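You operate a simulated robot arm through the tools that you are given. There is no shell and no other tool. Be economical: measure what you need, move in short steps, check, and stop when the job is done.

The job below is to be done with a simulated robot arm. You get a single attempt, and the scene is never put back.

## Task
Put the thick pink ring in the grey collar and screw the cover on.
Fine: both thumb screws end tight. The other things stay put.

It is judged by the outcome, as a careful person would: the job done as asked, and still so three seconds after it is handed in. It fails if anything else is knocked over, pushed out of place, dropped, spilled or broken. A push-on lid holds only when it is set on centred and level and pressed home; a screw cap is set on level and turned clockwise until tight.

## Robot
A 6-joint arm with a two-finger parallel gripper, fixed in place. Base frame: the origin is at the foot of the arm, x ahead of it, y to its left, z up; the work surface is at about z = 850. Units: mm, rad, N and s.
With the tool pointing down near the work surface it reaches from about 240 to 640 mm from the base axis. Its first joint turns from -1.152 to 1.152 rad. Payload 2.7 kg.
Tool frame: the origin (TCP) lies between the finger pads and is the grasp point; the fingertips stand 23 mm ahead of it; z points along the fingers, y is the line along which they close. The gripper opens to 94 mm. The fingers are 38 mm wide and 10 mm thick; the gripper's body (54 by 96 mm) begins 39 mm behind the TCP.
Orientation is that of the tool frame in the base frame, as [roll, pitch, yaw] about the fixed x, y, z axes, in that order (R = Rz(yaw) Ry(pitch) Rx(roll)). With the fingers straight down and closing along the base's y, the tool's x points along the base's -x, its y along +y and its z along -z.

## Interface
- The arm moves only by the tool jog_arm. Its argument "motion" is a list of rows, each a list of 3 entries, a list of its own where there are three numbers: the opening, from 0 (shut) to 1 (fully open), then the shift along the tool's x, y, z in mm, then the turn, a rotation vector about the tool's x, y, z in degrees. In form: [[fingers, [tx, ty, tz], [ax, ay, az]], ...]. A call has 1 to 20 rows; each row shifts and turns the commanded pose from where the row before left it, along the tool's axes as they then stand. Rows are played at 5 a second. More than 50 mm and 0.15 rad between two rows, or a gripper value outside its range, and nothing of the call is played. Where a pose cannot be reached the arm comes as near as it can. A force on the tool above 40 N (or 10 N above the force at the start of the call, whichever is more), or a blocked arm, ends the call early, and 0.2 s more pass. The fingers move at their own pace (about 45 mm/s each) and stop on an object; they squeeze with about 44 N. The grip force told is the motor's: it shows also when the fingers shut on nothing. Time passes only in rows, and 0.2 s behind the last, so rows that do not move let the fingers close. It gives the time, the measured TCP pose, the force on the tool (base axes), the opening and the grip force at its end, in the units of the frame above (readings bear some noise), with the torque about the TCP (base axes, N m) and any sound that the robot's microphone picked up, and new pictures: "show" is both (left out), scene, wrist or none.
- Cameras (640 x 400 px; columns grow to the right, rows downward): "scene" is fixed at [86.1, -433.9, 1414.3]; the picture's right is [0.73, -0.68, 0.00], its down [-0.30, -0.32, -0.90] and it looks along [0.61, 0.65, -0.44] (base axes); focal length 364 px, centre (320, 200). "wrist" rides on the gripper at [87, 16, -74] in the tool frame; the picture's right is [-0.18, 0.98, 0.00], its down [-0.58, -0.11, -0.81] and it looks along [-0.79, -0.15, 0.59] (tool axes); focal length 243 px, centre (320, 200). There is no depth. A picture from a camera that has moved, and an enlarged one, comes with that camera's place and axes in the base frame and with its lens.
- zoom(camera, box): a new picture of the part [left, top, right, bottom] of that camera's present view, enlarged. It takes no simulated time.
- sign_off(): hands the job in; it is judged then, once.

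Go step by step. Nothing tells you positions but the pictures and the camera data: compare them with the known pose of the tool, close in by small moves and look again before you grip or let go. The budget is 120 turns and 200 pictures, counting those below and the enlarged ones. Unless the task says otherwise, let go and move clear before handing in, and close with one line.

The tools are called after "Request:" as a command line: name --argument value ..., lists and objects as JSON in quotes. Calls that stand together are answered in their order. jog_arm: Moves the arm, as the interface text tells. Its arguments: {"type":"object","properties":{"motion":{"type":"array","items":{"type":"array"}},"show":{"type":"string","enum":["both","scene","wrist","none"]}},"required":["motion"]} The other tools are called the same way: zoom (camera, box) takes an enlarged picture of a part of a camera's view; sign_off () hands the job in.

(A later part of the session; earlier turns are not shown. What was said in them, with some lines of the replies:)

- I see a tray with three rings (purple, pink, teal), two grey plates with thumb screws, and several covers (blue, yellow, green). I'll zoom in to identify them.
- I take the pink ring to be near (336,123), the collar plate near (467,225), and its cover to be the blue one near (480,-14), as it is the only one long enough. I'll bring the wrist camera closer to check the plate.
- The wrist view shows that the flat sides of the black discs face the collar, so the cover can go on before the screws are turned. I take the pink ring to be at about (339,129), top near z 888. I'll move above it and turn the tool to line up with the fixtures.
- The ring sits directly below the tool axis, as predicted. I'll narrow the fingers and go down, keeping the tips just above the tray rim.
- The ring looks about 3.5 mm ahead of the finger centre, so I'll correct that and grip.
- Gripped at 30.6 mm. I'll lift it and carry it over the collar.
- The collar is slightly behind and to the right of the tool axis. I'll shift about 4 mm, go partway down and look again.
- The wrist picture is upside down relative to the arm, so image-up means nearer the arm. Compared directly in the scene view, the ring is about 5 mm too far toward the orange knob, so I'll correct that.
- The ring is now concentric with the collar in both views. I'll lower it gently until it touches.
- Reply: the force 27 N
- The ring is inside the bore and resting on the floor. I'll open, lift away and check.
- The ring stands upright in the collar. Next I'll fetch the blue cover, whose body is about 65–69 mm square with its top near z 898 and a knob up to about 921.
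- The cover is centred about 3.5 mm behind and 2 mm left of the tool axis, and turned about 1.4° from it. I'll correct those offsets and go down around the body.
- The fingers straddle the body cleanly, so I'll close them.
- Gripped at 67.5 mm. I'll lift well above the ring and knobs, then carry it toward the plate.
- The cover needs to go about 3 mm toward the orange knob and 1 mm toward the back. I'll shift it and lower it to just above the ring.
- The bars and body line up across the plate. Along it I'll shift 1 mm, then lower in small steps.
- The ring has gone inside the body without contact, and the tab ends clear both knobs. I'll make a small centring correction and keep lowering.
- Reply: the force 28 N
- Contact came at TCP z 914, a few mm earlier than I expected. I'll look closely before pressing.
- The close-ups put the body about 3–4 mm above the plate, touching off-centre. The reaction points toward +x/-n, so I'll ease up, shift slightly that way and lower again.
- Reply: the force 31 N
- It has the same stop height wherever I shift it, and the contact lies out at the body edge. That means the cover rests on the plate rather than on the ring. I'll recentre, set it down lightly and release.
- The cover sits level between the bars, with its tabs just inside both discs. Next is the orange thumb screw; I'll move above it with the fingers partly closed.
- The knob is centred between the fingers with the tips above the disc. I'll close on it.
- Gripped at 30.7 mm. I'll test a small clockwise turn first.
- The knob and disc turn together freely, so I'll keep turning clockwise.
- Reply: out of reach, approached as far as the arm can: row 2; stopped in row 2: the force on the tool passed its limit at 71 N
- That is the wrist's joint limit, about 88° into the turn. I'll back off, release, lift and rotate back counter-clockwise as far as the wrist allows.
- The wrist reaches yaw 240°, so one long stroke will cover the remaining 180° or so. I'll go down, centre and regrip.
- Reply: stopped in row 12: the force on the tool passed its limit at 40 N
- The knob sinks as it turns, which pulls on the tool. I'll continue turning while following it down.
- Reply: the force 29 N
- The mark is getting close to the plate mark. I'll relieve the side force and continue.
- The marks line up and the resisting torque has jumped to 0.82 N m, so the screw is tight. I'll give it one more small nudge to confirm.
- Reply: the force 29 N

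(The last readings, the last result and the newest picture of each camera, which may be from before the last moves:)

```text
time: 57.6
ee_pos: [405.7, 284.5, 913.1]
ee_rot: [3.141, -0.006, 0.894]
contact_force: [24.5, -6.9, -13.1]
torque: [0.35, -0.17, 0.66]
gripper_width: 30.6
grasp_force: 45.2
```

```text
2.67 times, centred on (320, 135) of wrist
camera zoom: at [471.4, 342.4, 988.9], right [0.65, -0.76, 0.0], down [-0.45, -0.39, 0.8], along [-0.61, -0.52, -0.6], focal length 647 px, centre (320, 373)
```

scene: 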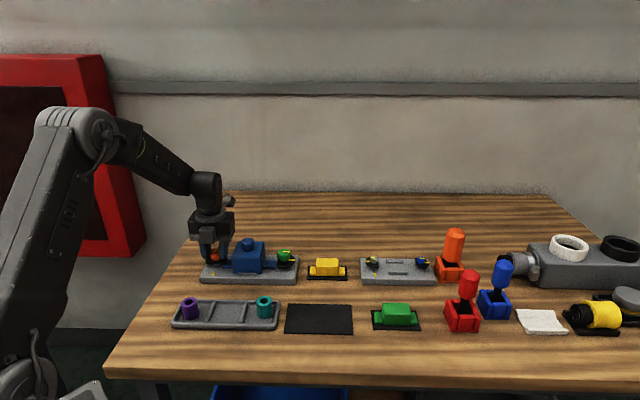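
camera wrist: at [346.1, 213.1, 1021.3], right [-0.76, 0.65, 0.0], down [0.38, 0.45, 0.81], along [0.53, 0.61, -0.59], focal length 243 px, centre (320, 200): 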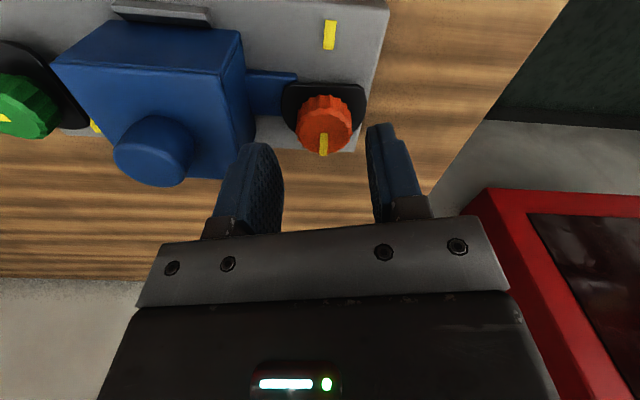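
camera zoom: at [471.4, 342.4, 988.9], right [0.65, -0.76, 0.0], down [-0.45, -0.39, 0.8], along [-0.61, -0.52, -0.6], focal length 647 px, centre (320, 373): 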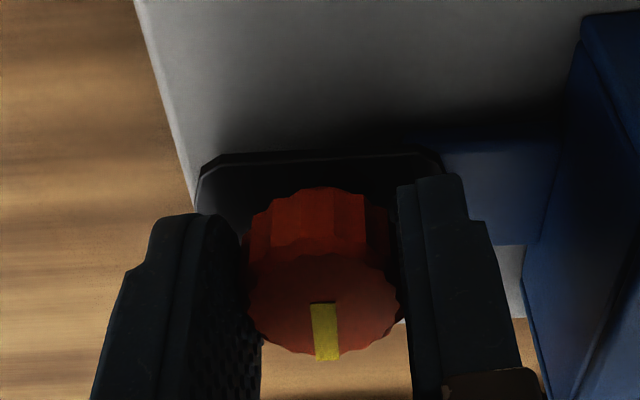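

The knob now slips in the fingers, so it is fully tight. I'll release, lift clear and turn the wrist back to its upper range for the green screw.

Request:
jog_arm --motion '[[0.45, [0, 0, 0], [0, 0, -3]], [0.5, [0, 0, 0], [0, 0, 0]], [0.5, [0, 0, -20], [0, 0, 0]], [0.5, [0, 0, -30], [0, 0, 0]], [0.5, [0, 0, -30], [0, 0, 0]], [0.5, [0, 0, 0], [0, 0, -8]], [0.5, [0, 0, 0], [0, 0, -8]], [0.5, [0, 0, 0], [0, 0, -8]], [0.5, [0, 0, 0], [0, 0, -8]], [0.5, [0, 0, 0], [0, 0, -8]], [0.5, [0, 0, 0], [0, 0, -8]], [0.5, [0, 0, 0], [0, 0, -8]], [0.5, [0, 0, 0], [0, 0, -8]], [0.5, [0, 0, 0], [0, 0, -8]], [0.5, [0, 0, 0], [0, 0, -8]], [0.5, [0, 0, 0], [0, 0, 0]]]' --show "none"

Request:
zoom --camera "scene" --box '[180, 225, 310, 300]'

```text
time: 61.0
ee_pos: [403.0, 285.1, 994.7]
ee_rot: [3.14, -0.002, 2.346]
contact_force: [0.8, -0.5, 0.5]
torque: [0.02, 0.0, 0.0]
gripper_width: 47.0
grasp_force: 0.0
```

```text
4.92 times, centred on (245, 262) of scene
camera zoom: at [86.1, -433.9, 1414.3], right [0.73, -0.68, 0.0], down [-0.3, -0.32, -0.9], along [0.61, 0.65, -0.44], focal length 1790 px, centre (689, -108)
```

zoom: 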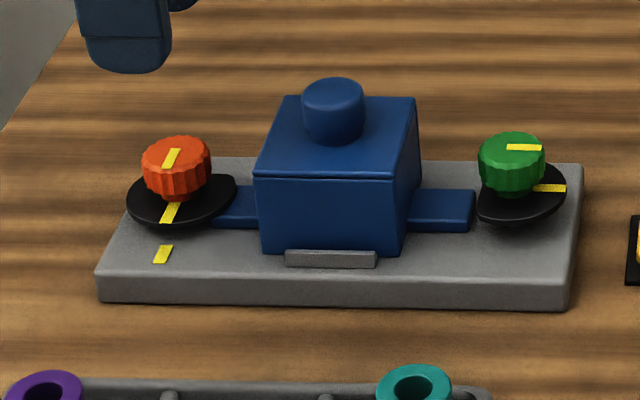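

Orange is done, with its disc over the tab. I'll cross over the cover to the green screw and turn the wrist to its upper range.

Request:
jog_arm --motion '[[0.5, [-34, 0.5, 0], [0, 0, 0]], [0.5, [-34, 0.5, 0], [0, 0, 0]], [0.5, [-34, 0.5, 0], [0, 0, 0]], [0.5, [-34, 0.6, 0], [0, 0, 0]], [0.5, [-33.4, 0.6, 0], [0, 0, 0]], [0.5, [0, 0, 0], [0, 0, -8]], [0.5, [0, 0, 0], [0, 0, -8]], [0.5, [0, 0, 0], [0, 0, -8]], [0.5, [0, 0, 0], [0, 0, -8]], [0.5, [0, 0, 0], [0, 0, -8]], [0.5, [0, 0, 0], [0, 0, -8]], [0.5, [0, 0, 0], [0, 0, -8]], [0.5, [0, 0, 0], [0, 0, -8]], [0.5, [0, 0, 0], [0, 0, -8]], [0.5, [0, 0, 0], [0, 0, -8]], [0.5, [0, 0, 0], [0, 0, -8]], [0.5, [0, 0, 20], [0, 0, 0]], [0.5, [0, 0, 15], [0, 0, 0]], [0.5, [0, 0, 0], [0, 0, 0]]]' --show "wrist"

Request:
zoom --camera "wrist" --box '[200, 40, 440, 190]'

Request:
zoom --camera "scene" --box '[220, 220, 320, 282]'

```text
time: 65.0
ee_pos: [525.0, 167.4, 958.5]
ee_rot: [3.139, 0.003, -2.403]
contact_force: [-0.3, -0.1, -0.5]
torque: [0.01, -0.02, -0.03]
gripper_width: 47.1
grasp_force: 0.1
camera wrist: at [449.4, 120.6, 1032.6], right [-0.53, 0.85, 0.0], down [0.5, 0.31, 0.81], along [0.69, 0.43, -0.59], focal length 243 px, centre (320, 200)
```

wrist: 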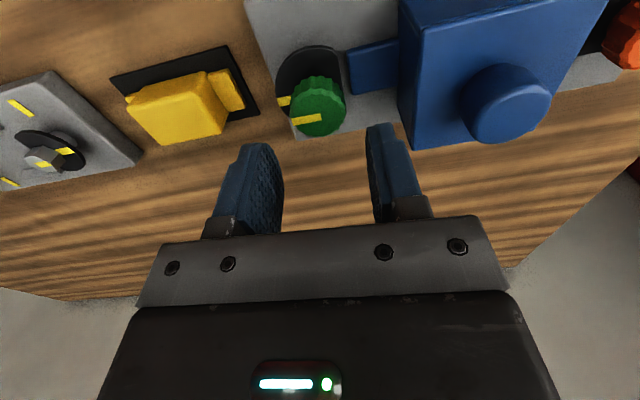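

```text
2.67 times, centred on (320, 115) of wrist
camera zoom: at [449.4, 120.6, 1032.6], right [-0.53, 0.85, 0.0], down [0.5, 0.31, 0.81], along [0.69, 0.43, -0.59], focal length 647 px, centre (320, 427)
```

zoom: 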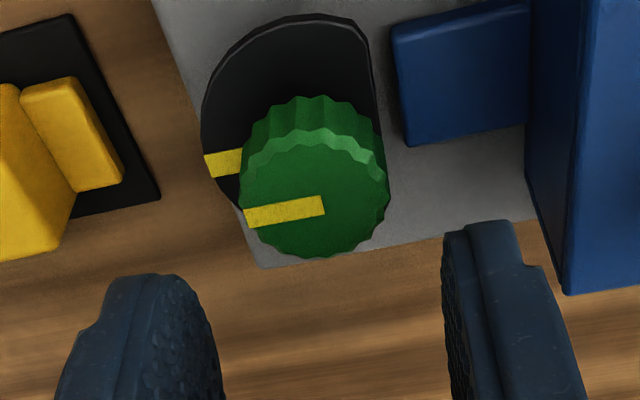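

```text
6.40 times, centred on (270, 251) of scene
camera zoom: at [86.1, -433.9, 1414.3], right [0.73, -0.68, 0.0], down [-0.3, -0.32, -0.9], along [0.61, 0.65, -0.44], focal length 2327 px, centre (640, -126)
```

zoom: 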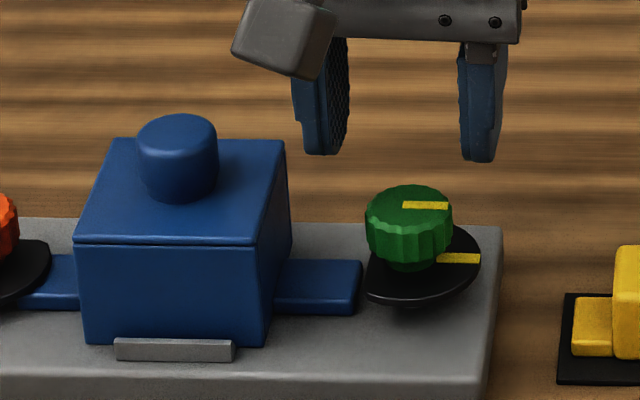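

Request:
jog_arm --motion '[[0.5, [3.2, -1, 0], [0, 0, 0]], [0.5, [0, 0, 15], [0, 0, 0]], [0.5, [0, 0, 0], [0, 0, 0]], [0.5, [0, 0, 0], [0, 0, 0]]]' --show "none"

Request:
zoom --camera "wrist" --box '[200, 60, 440, 210]'

Request:
zoom --camera "scene" --box '[220, 220, 320, 282]'

```text
time: 66.0
ee_pos: [522.4, 162.9, 943.4]
ee_rot: [3.141, 0.002, -2.402]
contact_force: [-0.1, -0.4, 0.0]
torque: [0.03, 0.0, 0.01]
gripper_width: 47.1
grasp_force: 0.1
```

```text
2.67 times, centred on (320, 135) of wrist
camera zoom: at [446.7, 117.2, 1016.8], right [-0.53, 0.85, 0.0], down [0.5, 0.31, 0.81], along [0.69, 0.43, -0.59], focal length 647 px, centre (320, 373)
```

zoom: 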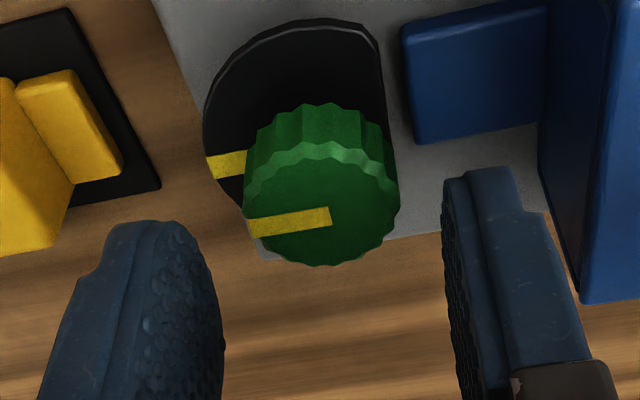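

```text
6.40 times, centred on (270, 251) of scene
camera zoom: at [86.1, -433.9, 1414.3], right [0.73, -0.68, 0.0], down [-0.3, -0.32, -0.9], along [0.61, 0.65, -0.44], focal length 2327 px, centre (640, -126)
```

zoom: 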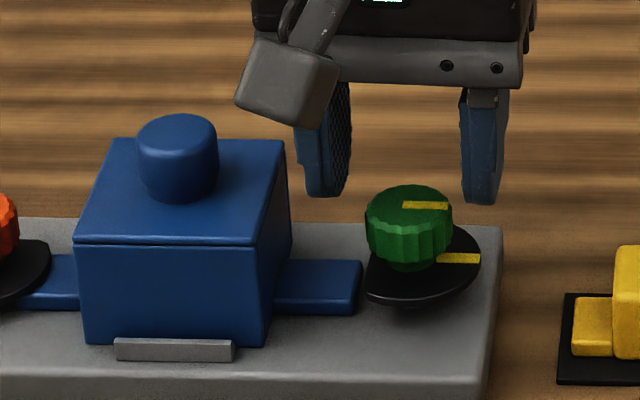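

Request:
jog_arm --motion '[[0.5, [-1.2, -0.3, 10], [0, 0, 0]], [0.5, [0, 0, 15], [0, 0, 0]], [0.5, [0, 0, 0], [0, 0, 0]], [0.2, [0, 0, 0], [0, 0, 0]], [0.2, [0, 0, 0], [0, 0, 0]], [0.2, [0, 0, 0], [0, 0, 0]]]' --show "none"

Request:
zoom --camera "wrist" --box '[200, 60, 440, 210]'

Request:
zoom --camera "scene" --box '[220, 220, 320, 282]'

```text
time: 67.4
ee_pos: [522.5, 163.0, 918.1]
ee_rot: [3.14, 0.003, -2.403]
contact_force: [2.3, -1.6, -0.9]
torque: [-0.25, -0.35, 0.03]
gripper_width: 30.5
grasp_force: 45.1
```

```text
2.67 times, centred on (320, 135) of wrist
camera zoom: at [447.2, 118.0, 992.0], right [-0.53, 0.85, 0.0], down [0.5, 0.31, 0.81], along [0.69, 0.43, -0.59], focal length 647 px, centre (320, 373)
```

zoom: 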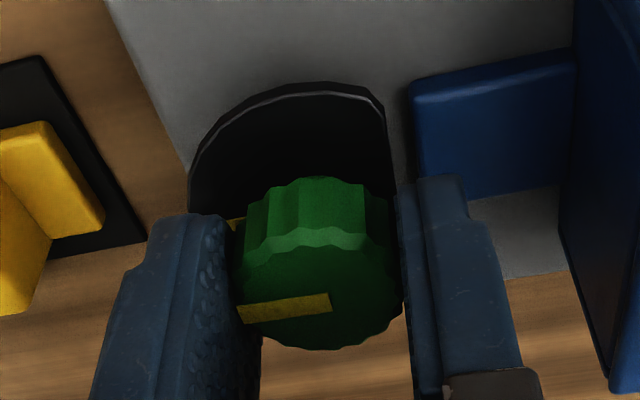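

```text
6.40 times, centred on (270, 251) of scene
camera zoom: at [86.2, -434.0, 1414.3], right [0.73, -0.68, 0.0], down [-0.3, -0.32, -0.9], along [0.61, 0.65, -0.44], focal length 2327 px, centre (640, -126)
```

zoom: 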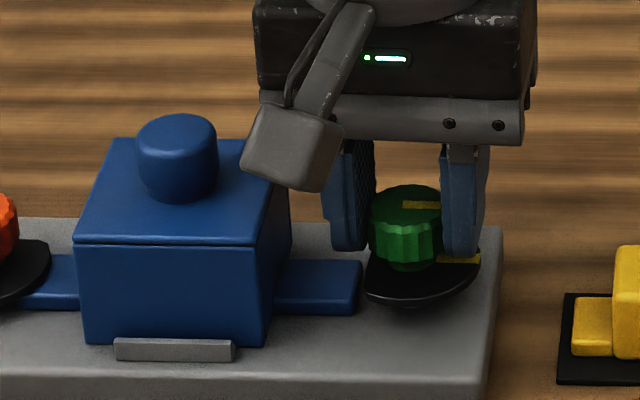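

Gripped, and the camera arm will clear the cover knob by about 30 mm. I'll start turning clockwise.

Request:
jog_arm --motion '[[0.2, [0, 0, 0], [0, 0, 8]], [0.2, [0, 0, 0], [0, 0, 8]], [0.2, [0, 0, 0], [0, 0, 8]], [0.2, [0, 0, 0], [0, 0, 8]], [0.2, [0, 0, 0], [0, 0, 8]], [0.2, [0, 0, 0], [0, 0, 8]], [0.2, [0, 0, 0], [0, 0, 0]]]' --show "none"

Request:
zoom --camera "scene" --box '[200, 210, 320, 285]'

```text
time: 69.0
ee_pos: [522.8, 162.8, 917.5]
ee_rot: [3.139, -0.002, 3.041]
contact_force: [7.9, 3.4, -20.0]
torque: [-0.13, -0.25, -0.01]
gripper_width: 30.8
grasp_force: 44.8
```

```text
5.33 times, centred on (260, 248) of scene
camera zoom: at [86.6, -433.8, 1414.4], right [0.73, -0.68, 0.0], down [-0.3, -0.32, -0.9], along [0.61, 0.65, -0.44], focal length 1940 px, centre (640, -53)
```

zoom: 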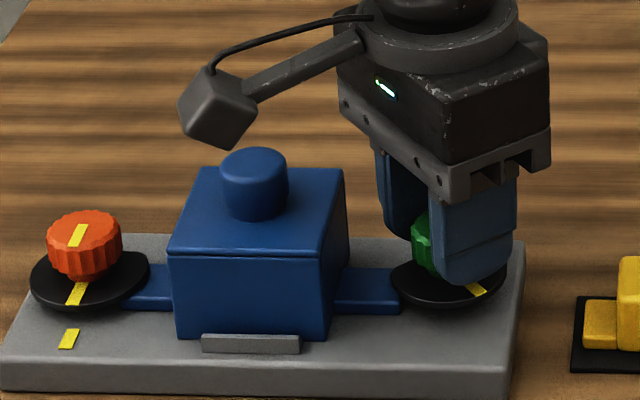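

Request:
jog_arm --motion '[[0.2, [-0.7, 0.3, 1.2], [0, 0, 0]], [0.2, [0, 0, 0.2], [0, 0, 8]], [0.2, [0, 0, 0.2], [0, 0, 8]], [0.2, [0, 0, 0.2], [0, 0, 8]], [0.2, [0, 0, 0.2], [0, 0, 8]], [0.2, [0, 0, 0.2], [0, 0, 8]], [0.2, [0, 0, 0.2], [0, 0, 8]], [0.2, [0, 0, 0], [0, 0, 0]]]' --show "none"

Request:
zoom --camera "scene" --box '[200, 210, 320, 285]'

```text
time: 70.8
ee_pos: [523.1, 163.5, 916.1]
ee_rot: [-3.14, -0.004, 2.203]
contact_force: [-20.1, 2.8, -1.6]
torque: [0.36, 0.46, 0.04]
gripper_width: 31.0
grasp_force: 44.8
```

```text
5.33 times, centred on (260, 248) of scene
camera zoom: at [85.6, -433.9, 1414.4], right [0.73, -0.68, 0.0], down [-0.3, -0.32, -0.9], along [0.61, 0.65, -0.44], focal length 1940 px, centre (640, -53)
```

zoom: 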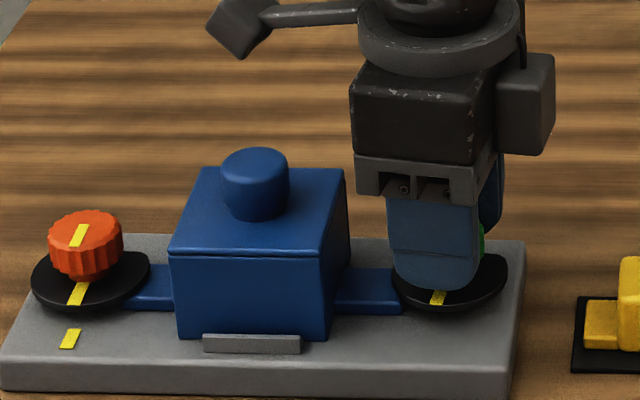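

Request:
jog_arm --motion '[[0.2, [1.2, -1.3, 0], [0, 0, 0]], [0.2, [0, 0, 0.1], [0, 0, 8]], [0.2, [0, 0, 0.2], [0, 0, 8]], [0.2, [0, 0, 0.1], [0, 0, 8]], [0.2, [0, 0, 0.2], [0, 0, 8]], [0.2, [0, 0, 0.1], [0, 0, 8]], [0.2, [0, 0, 0.2], [0, 0, 8]], [0.2, [0, 0, 0], [0, 0, 0]]]' --show "none"

Request:
zoom --camera "scene" --box '[200, 210, 320, 285]'

```text
time: 72.6
ee_pos: [522.5, 162.2, 915.6]
ee_rot: [-3.139, -0.001, 1.365]
contact_force: [-11.0, -4.4, -9.9]
torque: [0.09, 0.12, -0.01]
gripper_width: 31.1
grasp_force: 45.0
```

```text
5.33 times, centred on (260, 248) of scene
camera zoom: at [86.0, -434.0, 1414.3], right [0.73, -0.68, 0.0], down [-0.3, -0.32, -0.9], along [0.61, 0.65, -0.44], focal length 1940 px, centre (640, -53)
```

zoom: 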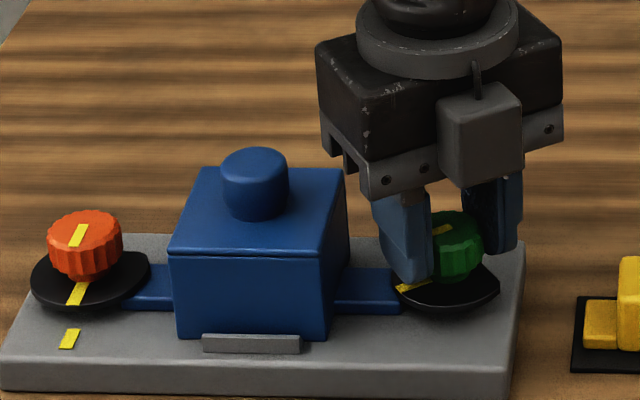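

Request:
jog_arm --motion '[[0.2, [-0.5, -0.9, 0.8], [0, 0, 0]], [0.2, [0, 0, 0.1], [0, 0, 8]], [0.2, [0, 0, 0.2], [0, 0, 8]], [0.2, [0, 0, 0.1], [0, 0, 8]], [0.2, [0, 0, 0.2], [0, 0, 8]], [0.2, [0, 0, 0.1], [0, 0, 8]], [0.2, [0, 0, 0], [0, 0, 0]]]' --show "none"

Request:
zoom --camera "scene" --box '[200, 210, 320, 285]'

```text
time: 74.2
ee_pos: [522.1, 163.7, 914.0]
ee_rot: [-3.139, -0.006, 0.666]
contact_force: [7.6, -0.8, -3.3]
torque: [0.13, -0.29, -0.05]
gripper_width: 31.0
grasp_force: 45.4
```

```text
5.33 times, centred on (260, 248) of scene
camera zoom: at [86.4, -434.0, 1414.3], right [0.73, -0.68, 0.0], down [-0.3, -0.32, -0.9], along [0.61, 0.65, -0.44], focal length 1940 px, centre (640, -53)
```

zoom: 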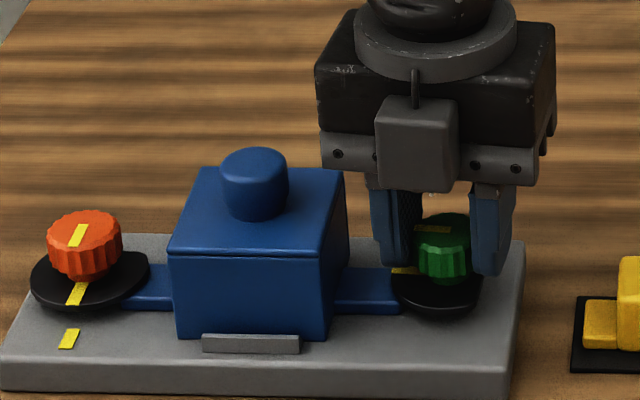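

The mark now points at the tab, about 184° round. I'll release, lift, wind the wrist back and regrip for the final 90° or so.

Request:
jog_arm --motion '[[0.45, [0, 0, 0], [0, 0, 0]], [0.5, [0, 0, 0], [0, 0, 0]], [0.5, [0, 0, -30], [0, 0, 0]], [0.5, [0, 0, 0], [0, 0, -8]], [0.5, [0, 0, 0], [0, 0, -8]], [0.5, [0, 0, 0], [0, 0, -8]], [0.5, [0, 0, 0], [0, 0, -8]], [0.5, [0, 0, 0], [0, 0, -8]], [0.5, [0, 0, 0], [0, 0, -8]], [0.5, [0, 0, 0], [0, 0, -8]], [0.5, [0, 0, 0], [0, 0, -8]], [0.5, [0, 0, 0], [0, 0, -8]], [0.5, [0, 0, 0], [0, 0, -8]], [0.5, [0, 0, 0], [0, 0, -8]], [0.5, [0, 0, 0], [0, 0, -8]], [0.5, [0, 0, 0], [0, 0, -8]], [0.5, [0, 0, 0], [0, 0, -8]], [0.5, [0, 0, 0], [0, 0, -8]], [0.5, [0, 0, 0], [0, 0, -8]], [0.5, [0, 0, 0], [0, 0, -8]]]' --show "none"

Request:
zoom --camera "wrist" --box '[200, 60, 440, 210]'

Request:
zoom --camera "scene" --box '[200, 210, 320, 285]'

```text
time: 78.4
ee_pos: [521.8, 163.3, 944.8]
ee_rot: [3.138, 0.0, 3.046]
contact_force: [0.6, -0.1, 0.0]
torque: [0.0, 0.01, 0.02]
gripper_width: 46.9
grasp_force: 0.0
```

```text
2.67 times, centred on (320, 135) of wrist
camera zoom: at [436.7, 188.0, 1018.9], right [0.28, 0.96, 0.0], down [0.57, -0.17, 0.81], along [0.77, -0.22, -0.59], focal length 647 px, centre (320, 373)
```

zoom: 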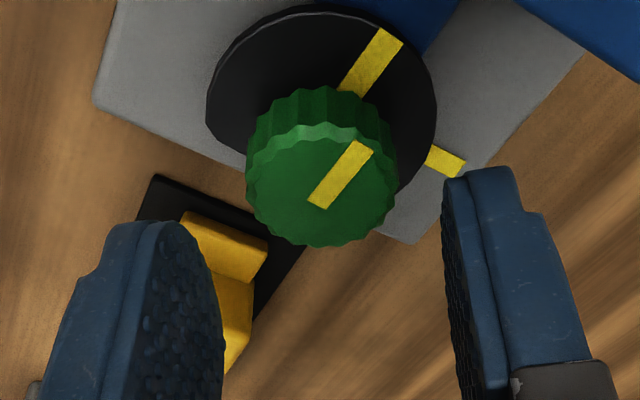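

```text
5.33 times, centred on (260, 248) of scene
camera zoom: at [86.1, -433.9, 1414.3], right [0.73, -0.68, 0.0], down [-0.3, -0.32, -0.9], along [0.61, 0.65, -0.44], focal length 1940 px, centre (640, -53)
```

zoom: 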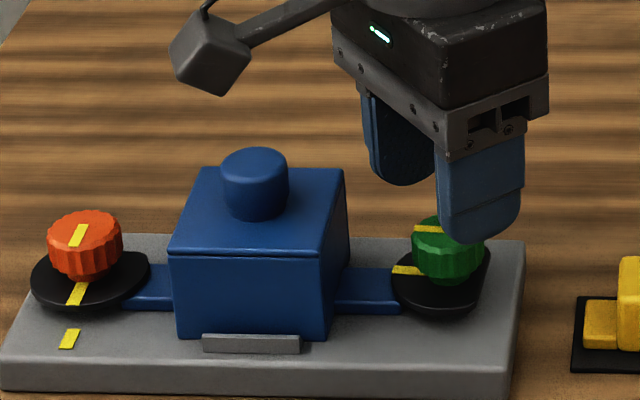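

The plate mark is visible about 85° further clockwise, as expected. I'll regrip.

Request:
jog_arm --motion '[[0.5, [0.7, 0, 15], [0, 0, 0]], [0.5, [0, 0, 15], [0, 0, 0]], [0.5, [0, 0, 0], [0, 0, 0]], [0.2, [0, 0, 0], [0, 0, 0]], [0.2, [0, 0, 0], [0, 0, 0]], [0.2, [0, 0, 0], [0, 0, 0]], [0.2, [0, 0, 0.1], [0, 0, 8]], [0.2, [0, 0, 0.1], [0, 0, 8]], [0.2, [0, 0, 0.1], [0, 0, 8]], [0.2, [0, 0, 0.1], [0, 0, 8]], [0.2, [0, 0, 0], [0, 0, 0]]]' --show "none"

Request:
zoom --camera "wrist" --box '[200, 60, 440, 210]'

```text
time: 80.8
ee_pos: [520.2, 164.3, 913.7]
ee_rot: [3.136, 0.0, 2.482]
contact_force: [10.3, 13.7, -10.8]
torque: [-0.2, -0.4, 0.03]
gripper_width: 30.2
grasp_force: 44.5
```

```text
2.67 times, centred on (320, 135) of wrist
camera zoom: at [461.8, 230.5, 988.3], right [0.75, 0.66, 0.0], down [0.39, -0.45, 0.81], along [0.54, -0.6, -0.59], focal length 647 px, centre (320, 373)
```

zoom: 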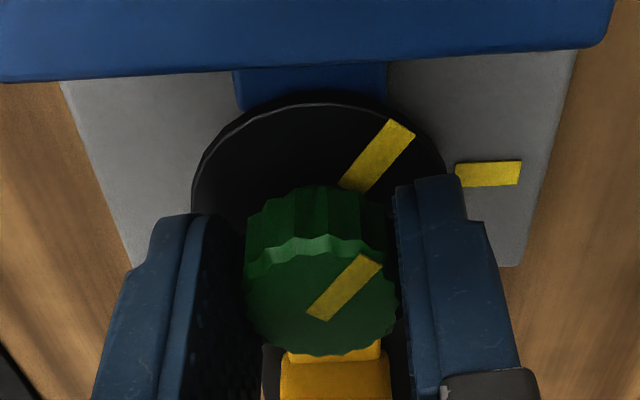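

Request:
jog_arm --motion '[[0.2, [0, 1.5, 0.6], [0, 0, 0]], [0.2, [0, 0, 0.1], [0, 0, 8]], [0.2, [0, 0, 0.1], [0, 0, 8]], [0.2, [0, 0, 0.1], [0, 0, 8]], [0.2, [0, 0, 0.1], [0, 0, 8]], [0.2, [0, 0, 0], [0, 0, 0]]]' --show "none"

Request:
zoom --camera "wrist" --box '[200, 60, 440, 210]'

```text
time: 82.2
ee_pos: [522.4, 164.7, 913.0]
ee_rot: [3.137, 0.0, 1.925]
contact_force: [8.0, 12.8, 0.1]
torque: [-0.01, -0.02, 0.01]
gripper_width: 30.0
grasp_force: 45.2
```

```text
2.67 times, centred on (320, 135) of wrist
camera zoom: at [506.2, 252.1, 987.1], right [0.99, 0.17, 0.0], down [0.1, -0.59, 0.8], along [0.14, -0.79, -0.59], focal length 647 px, centre (320, 373)
```

zoom: 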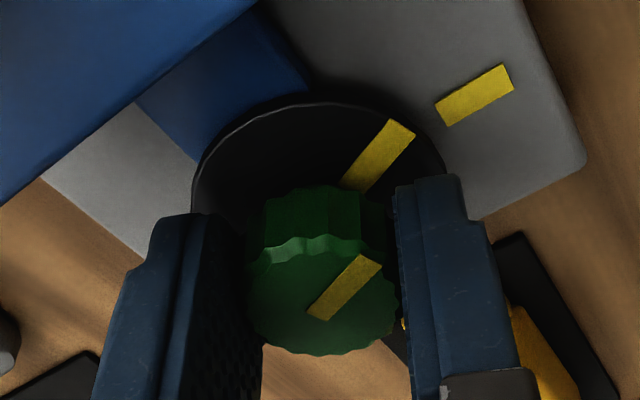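

Request:
jog_arm --motion '[[0.2, [0.7, 1, 0], [0, 0, 0]], [0.2, [0, 0, 0.1], [0, 0, 6]], [0.2, [0, 0, 0.1], [0, 0, 6]], [0.2, [0, 0, 0.1], [0, 0, 6]], [0.2, [0, 0, 0], [0, 0, 4]], [0.2, [0, 0, 0], [0, 0, 0]]]' --show "none"

Request:
zoom --camera "wrist" --box '[200, 60, 440, 210]'

```text
time: 83.6
ee_pos: [521.9, 165.6, 912.5]
ee_rot: [3.14, -0.002, 1.542]
contact_force: [5.3, 5.5, -0.1]
torque: [-0.27, -0.09, 0.6]
gripper_width: 30.3
grasp_force: 45.0
```

```text
2.67 times, centred on (320, 135) of wrist
camera zoom: at [540.4, 251.5, 986.6], right [0.98, -0.21, 0.0], down [-0.13, -0.58, 0.8], along [-0.17, -0.79, -0.59], focal length 647 px, centre (320, 373)
```

zoom: 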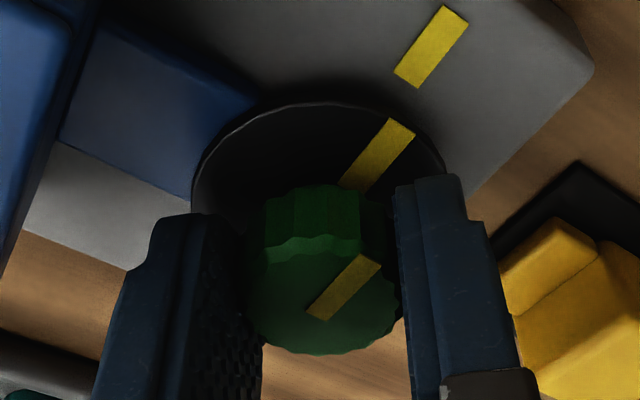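

The marks are nearly aligned and the torque is rising. I'll nudge until it slips.

Request:
jog_arm --motion '[[0.2, [0, 0, 0], [0, 0, 4]], [0.2, [0, 0, 0], [0, 0, 4]], [0.2, [0, 0, 0], [0, 0, 3]], [0.2, [0, 0, 0], [0, 0, 0]]]' --show "none"

Request:
zoom --camera "wrist" --box '[200, 60, 440, 210]'

```text
time: 84.6
ee_pos: [522.1, 165.4, 911.1]
ee_rot: [-3.142, -0.002, 1.349]
contact_force: [5.4, -0.2, 3.5]
torque: [-0.06, -0.06, 0.54]
gripper_width: 30.8
grasp_force: 45.2
```

```text
2.67 times, centred on (320, 135) of wrist
camera zoom: at [556.8, 246.0, 986.4], right [0.92, -0.4, 0.0], down [-0.24, -0.55, 0.8], along [-0.32, -0.74, -0.59], focal length 647 px, centre (320, 373)
```

zoom: 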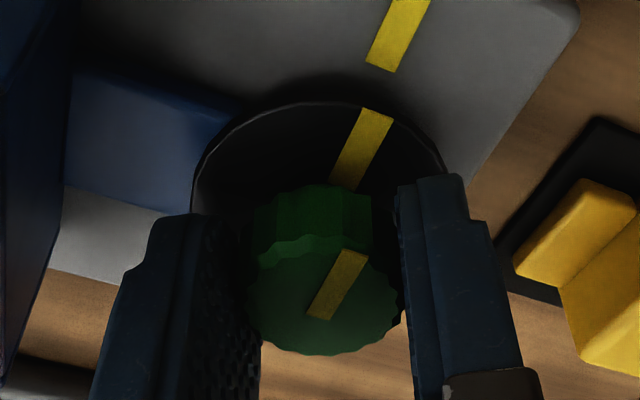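

It slipped with the marks aligned, so green is tight. I'll release, lift clear and inspect.

Request:
jog_arm --motion '[[0.45, [0, 0, 0], [0, 0, 0]], [0.5, [0, 0, 0], [0, 0, 0]], [0.5, [0, 0, -20], [0, 0, 0]], [0.5, [0, 0, -40], [0, 0, 0]], [0.5, [0, 0, -40], [0, 0, 0]], [0.5, [0, 0, -40], [0, 0, 0]], [0.5, [0, 0, -20], [0, 0, 0]], [0.5, [30, 0, 0], [0, 0, 0]], [0.5, [0, 0, 0], [0, 0, 0]]]'

Request:
zoom --camera "scene" --box '[190, 225, 310, 300]'

Request:
zoom --camera "scene" --box '[218, 250, 268, 281]'

```text
time: 86.6
ee_pos: [526.8, 193.6, 1072.6]
ee_rot: [-3.141, -0.004, 1.35]
contact_force: [-0.3, 0.0, -0.5]
torque: [-0.03, 0.03, 0.0]
gripper_width: 47.0
grasp_force: 0.2
camera wrist: at [560.9, 274.9, 1146.8], right [0.92, -0.4, 0.0], down [-0.23, -0.55, 0.8], along [-0.32, -0.74, -0.59], focal length 243 px, centre (320, 200)
```

scene: 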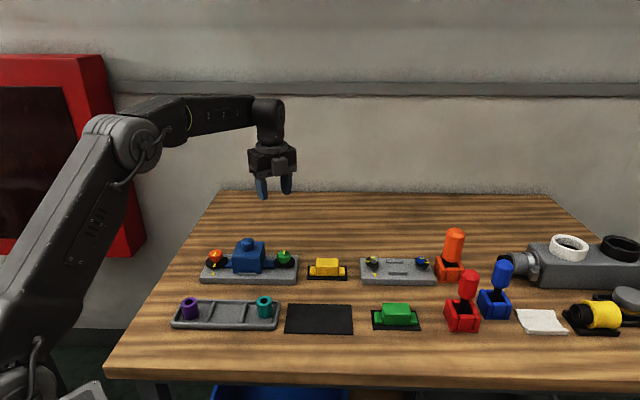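
wrist: 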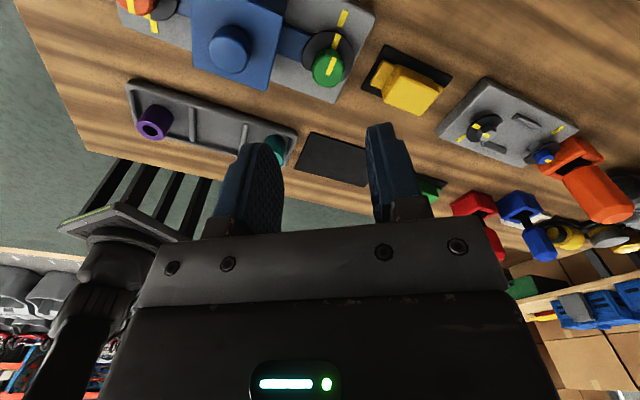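

```text
5.33 times, centred on (250, 262) of scene
camera zoom: at [86.1, -433.9, 1414.3], right [0.73, -0.68, 0.0], down [-0.3, -0.32, -0.9], along [0.61, 0.65, -0.44], focal length 1940 px, centre (693, -133)
```

zoom: 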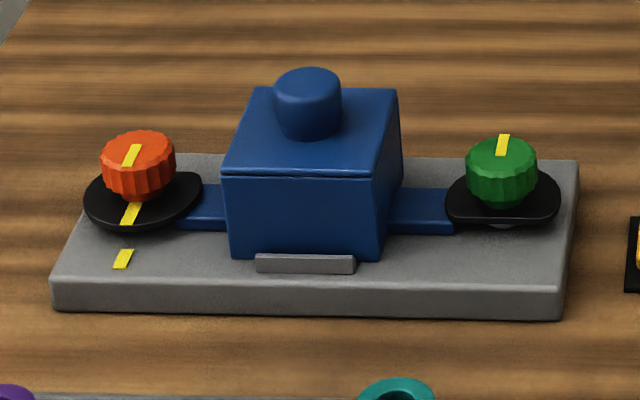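

```text
12.80 times, centred on (243, 266) of scene
camera zoom: at [86.1, -433.9, 1414.3], right [0.73, -0.68, 0.0], down [-0.3, -0.32, -0.9], along [0.61, 0.65, -0.44], focal length 4655 px, centre (1306, -638)
```

zoom: 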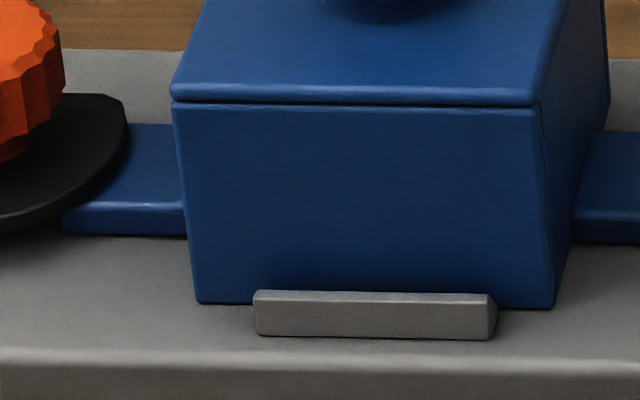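

Request:
zoom --camera "wrist" --box '[110, 0, 390, 110]'

```text
2.29 times, centred on (250, 55) of wrist
camera zoom: at [560.9, 274.9, 1146.8], right [0.92, -0.4, 0.0], down [-0.23, -0.55, 0.8], along [-0.32, -0.74, -0.59], focal length 555 px, centre (480, 531)
```

zoom: 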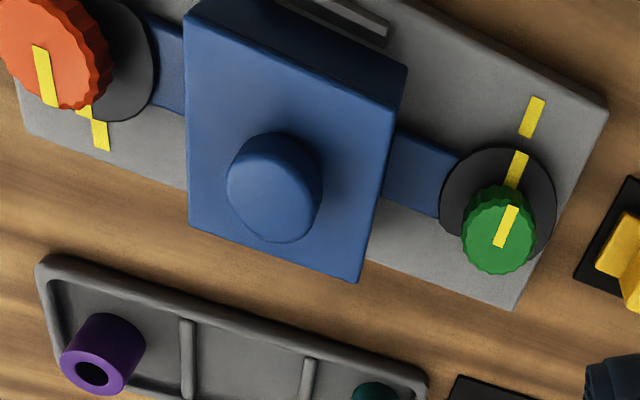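

Both screw marks line up with the plate marks, both discs hold the cover's tabs, and nothing else has moved. The arm is clear, so I'm handing in.

Request:
sign_off

```text
The job is handed in.
```

The pink ring is in the grey collar, the blue cover is on over it, and both thumb screws were turned clockwise until tight, with their marks lined up with the plate marks.
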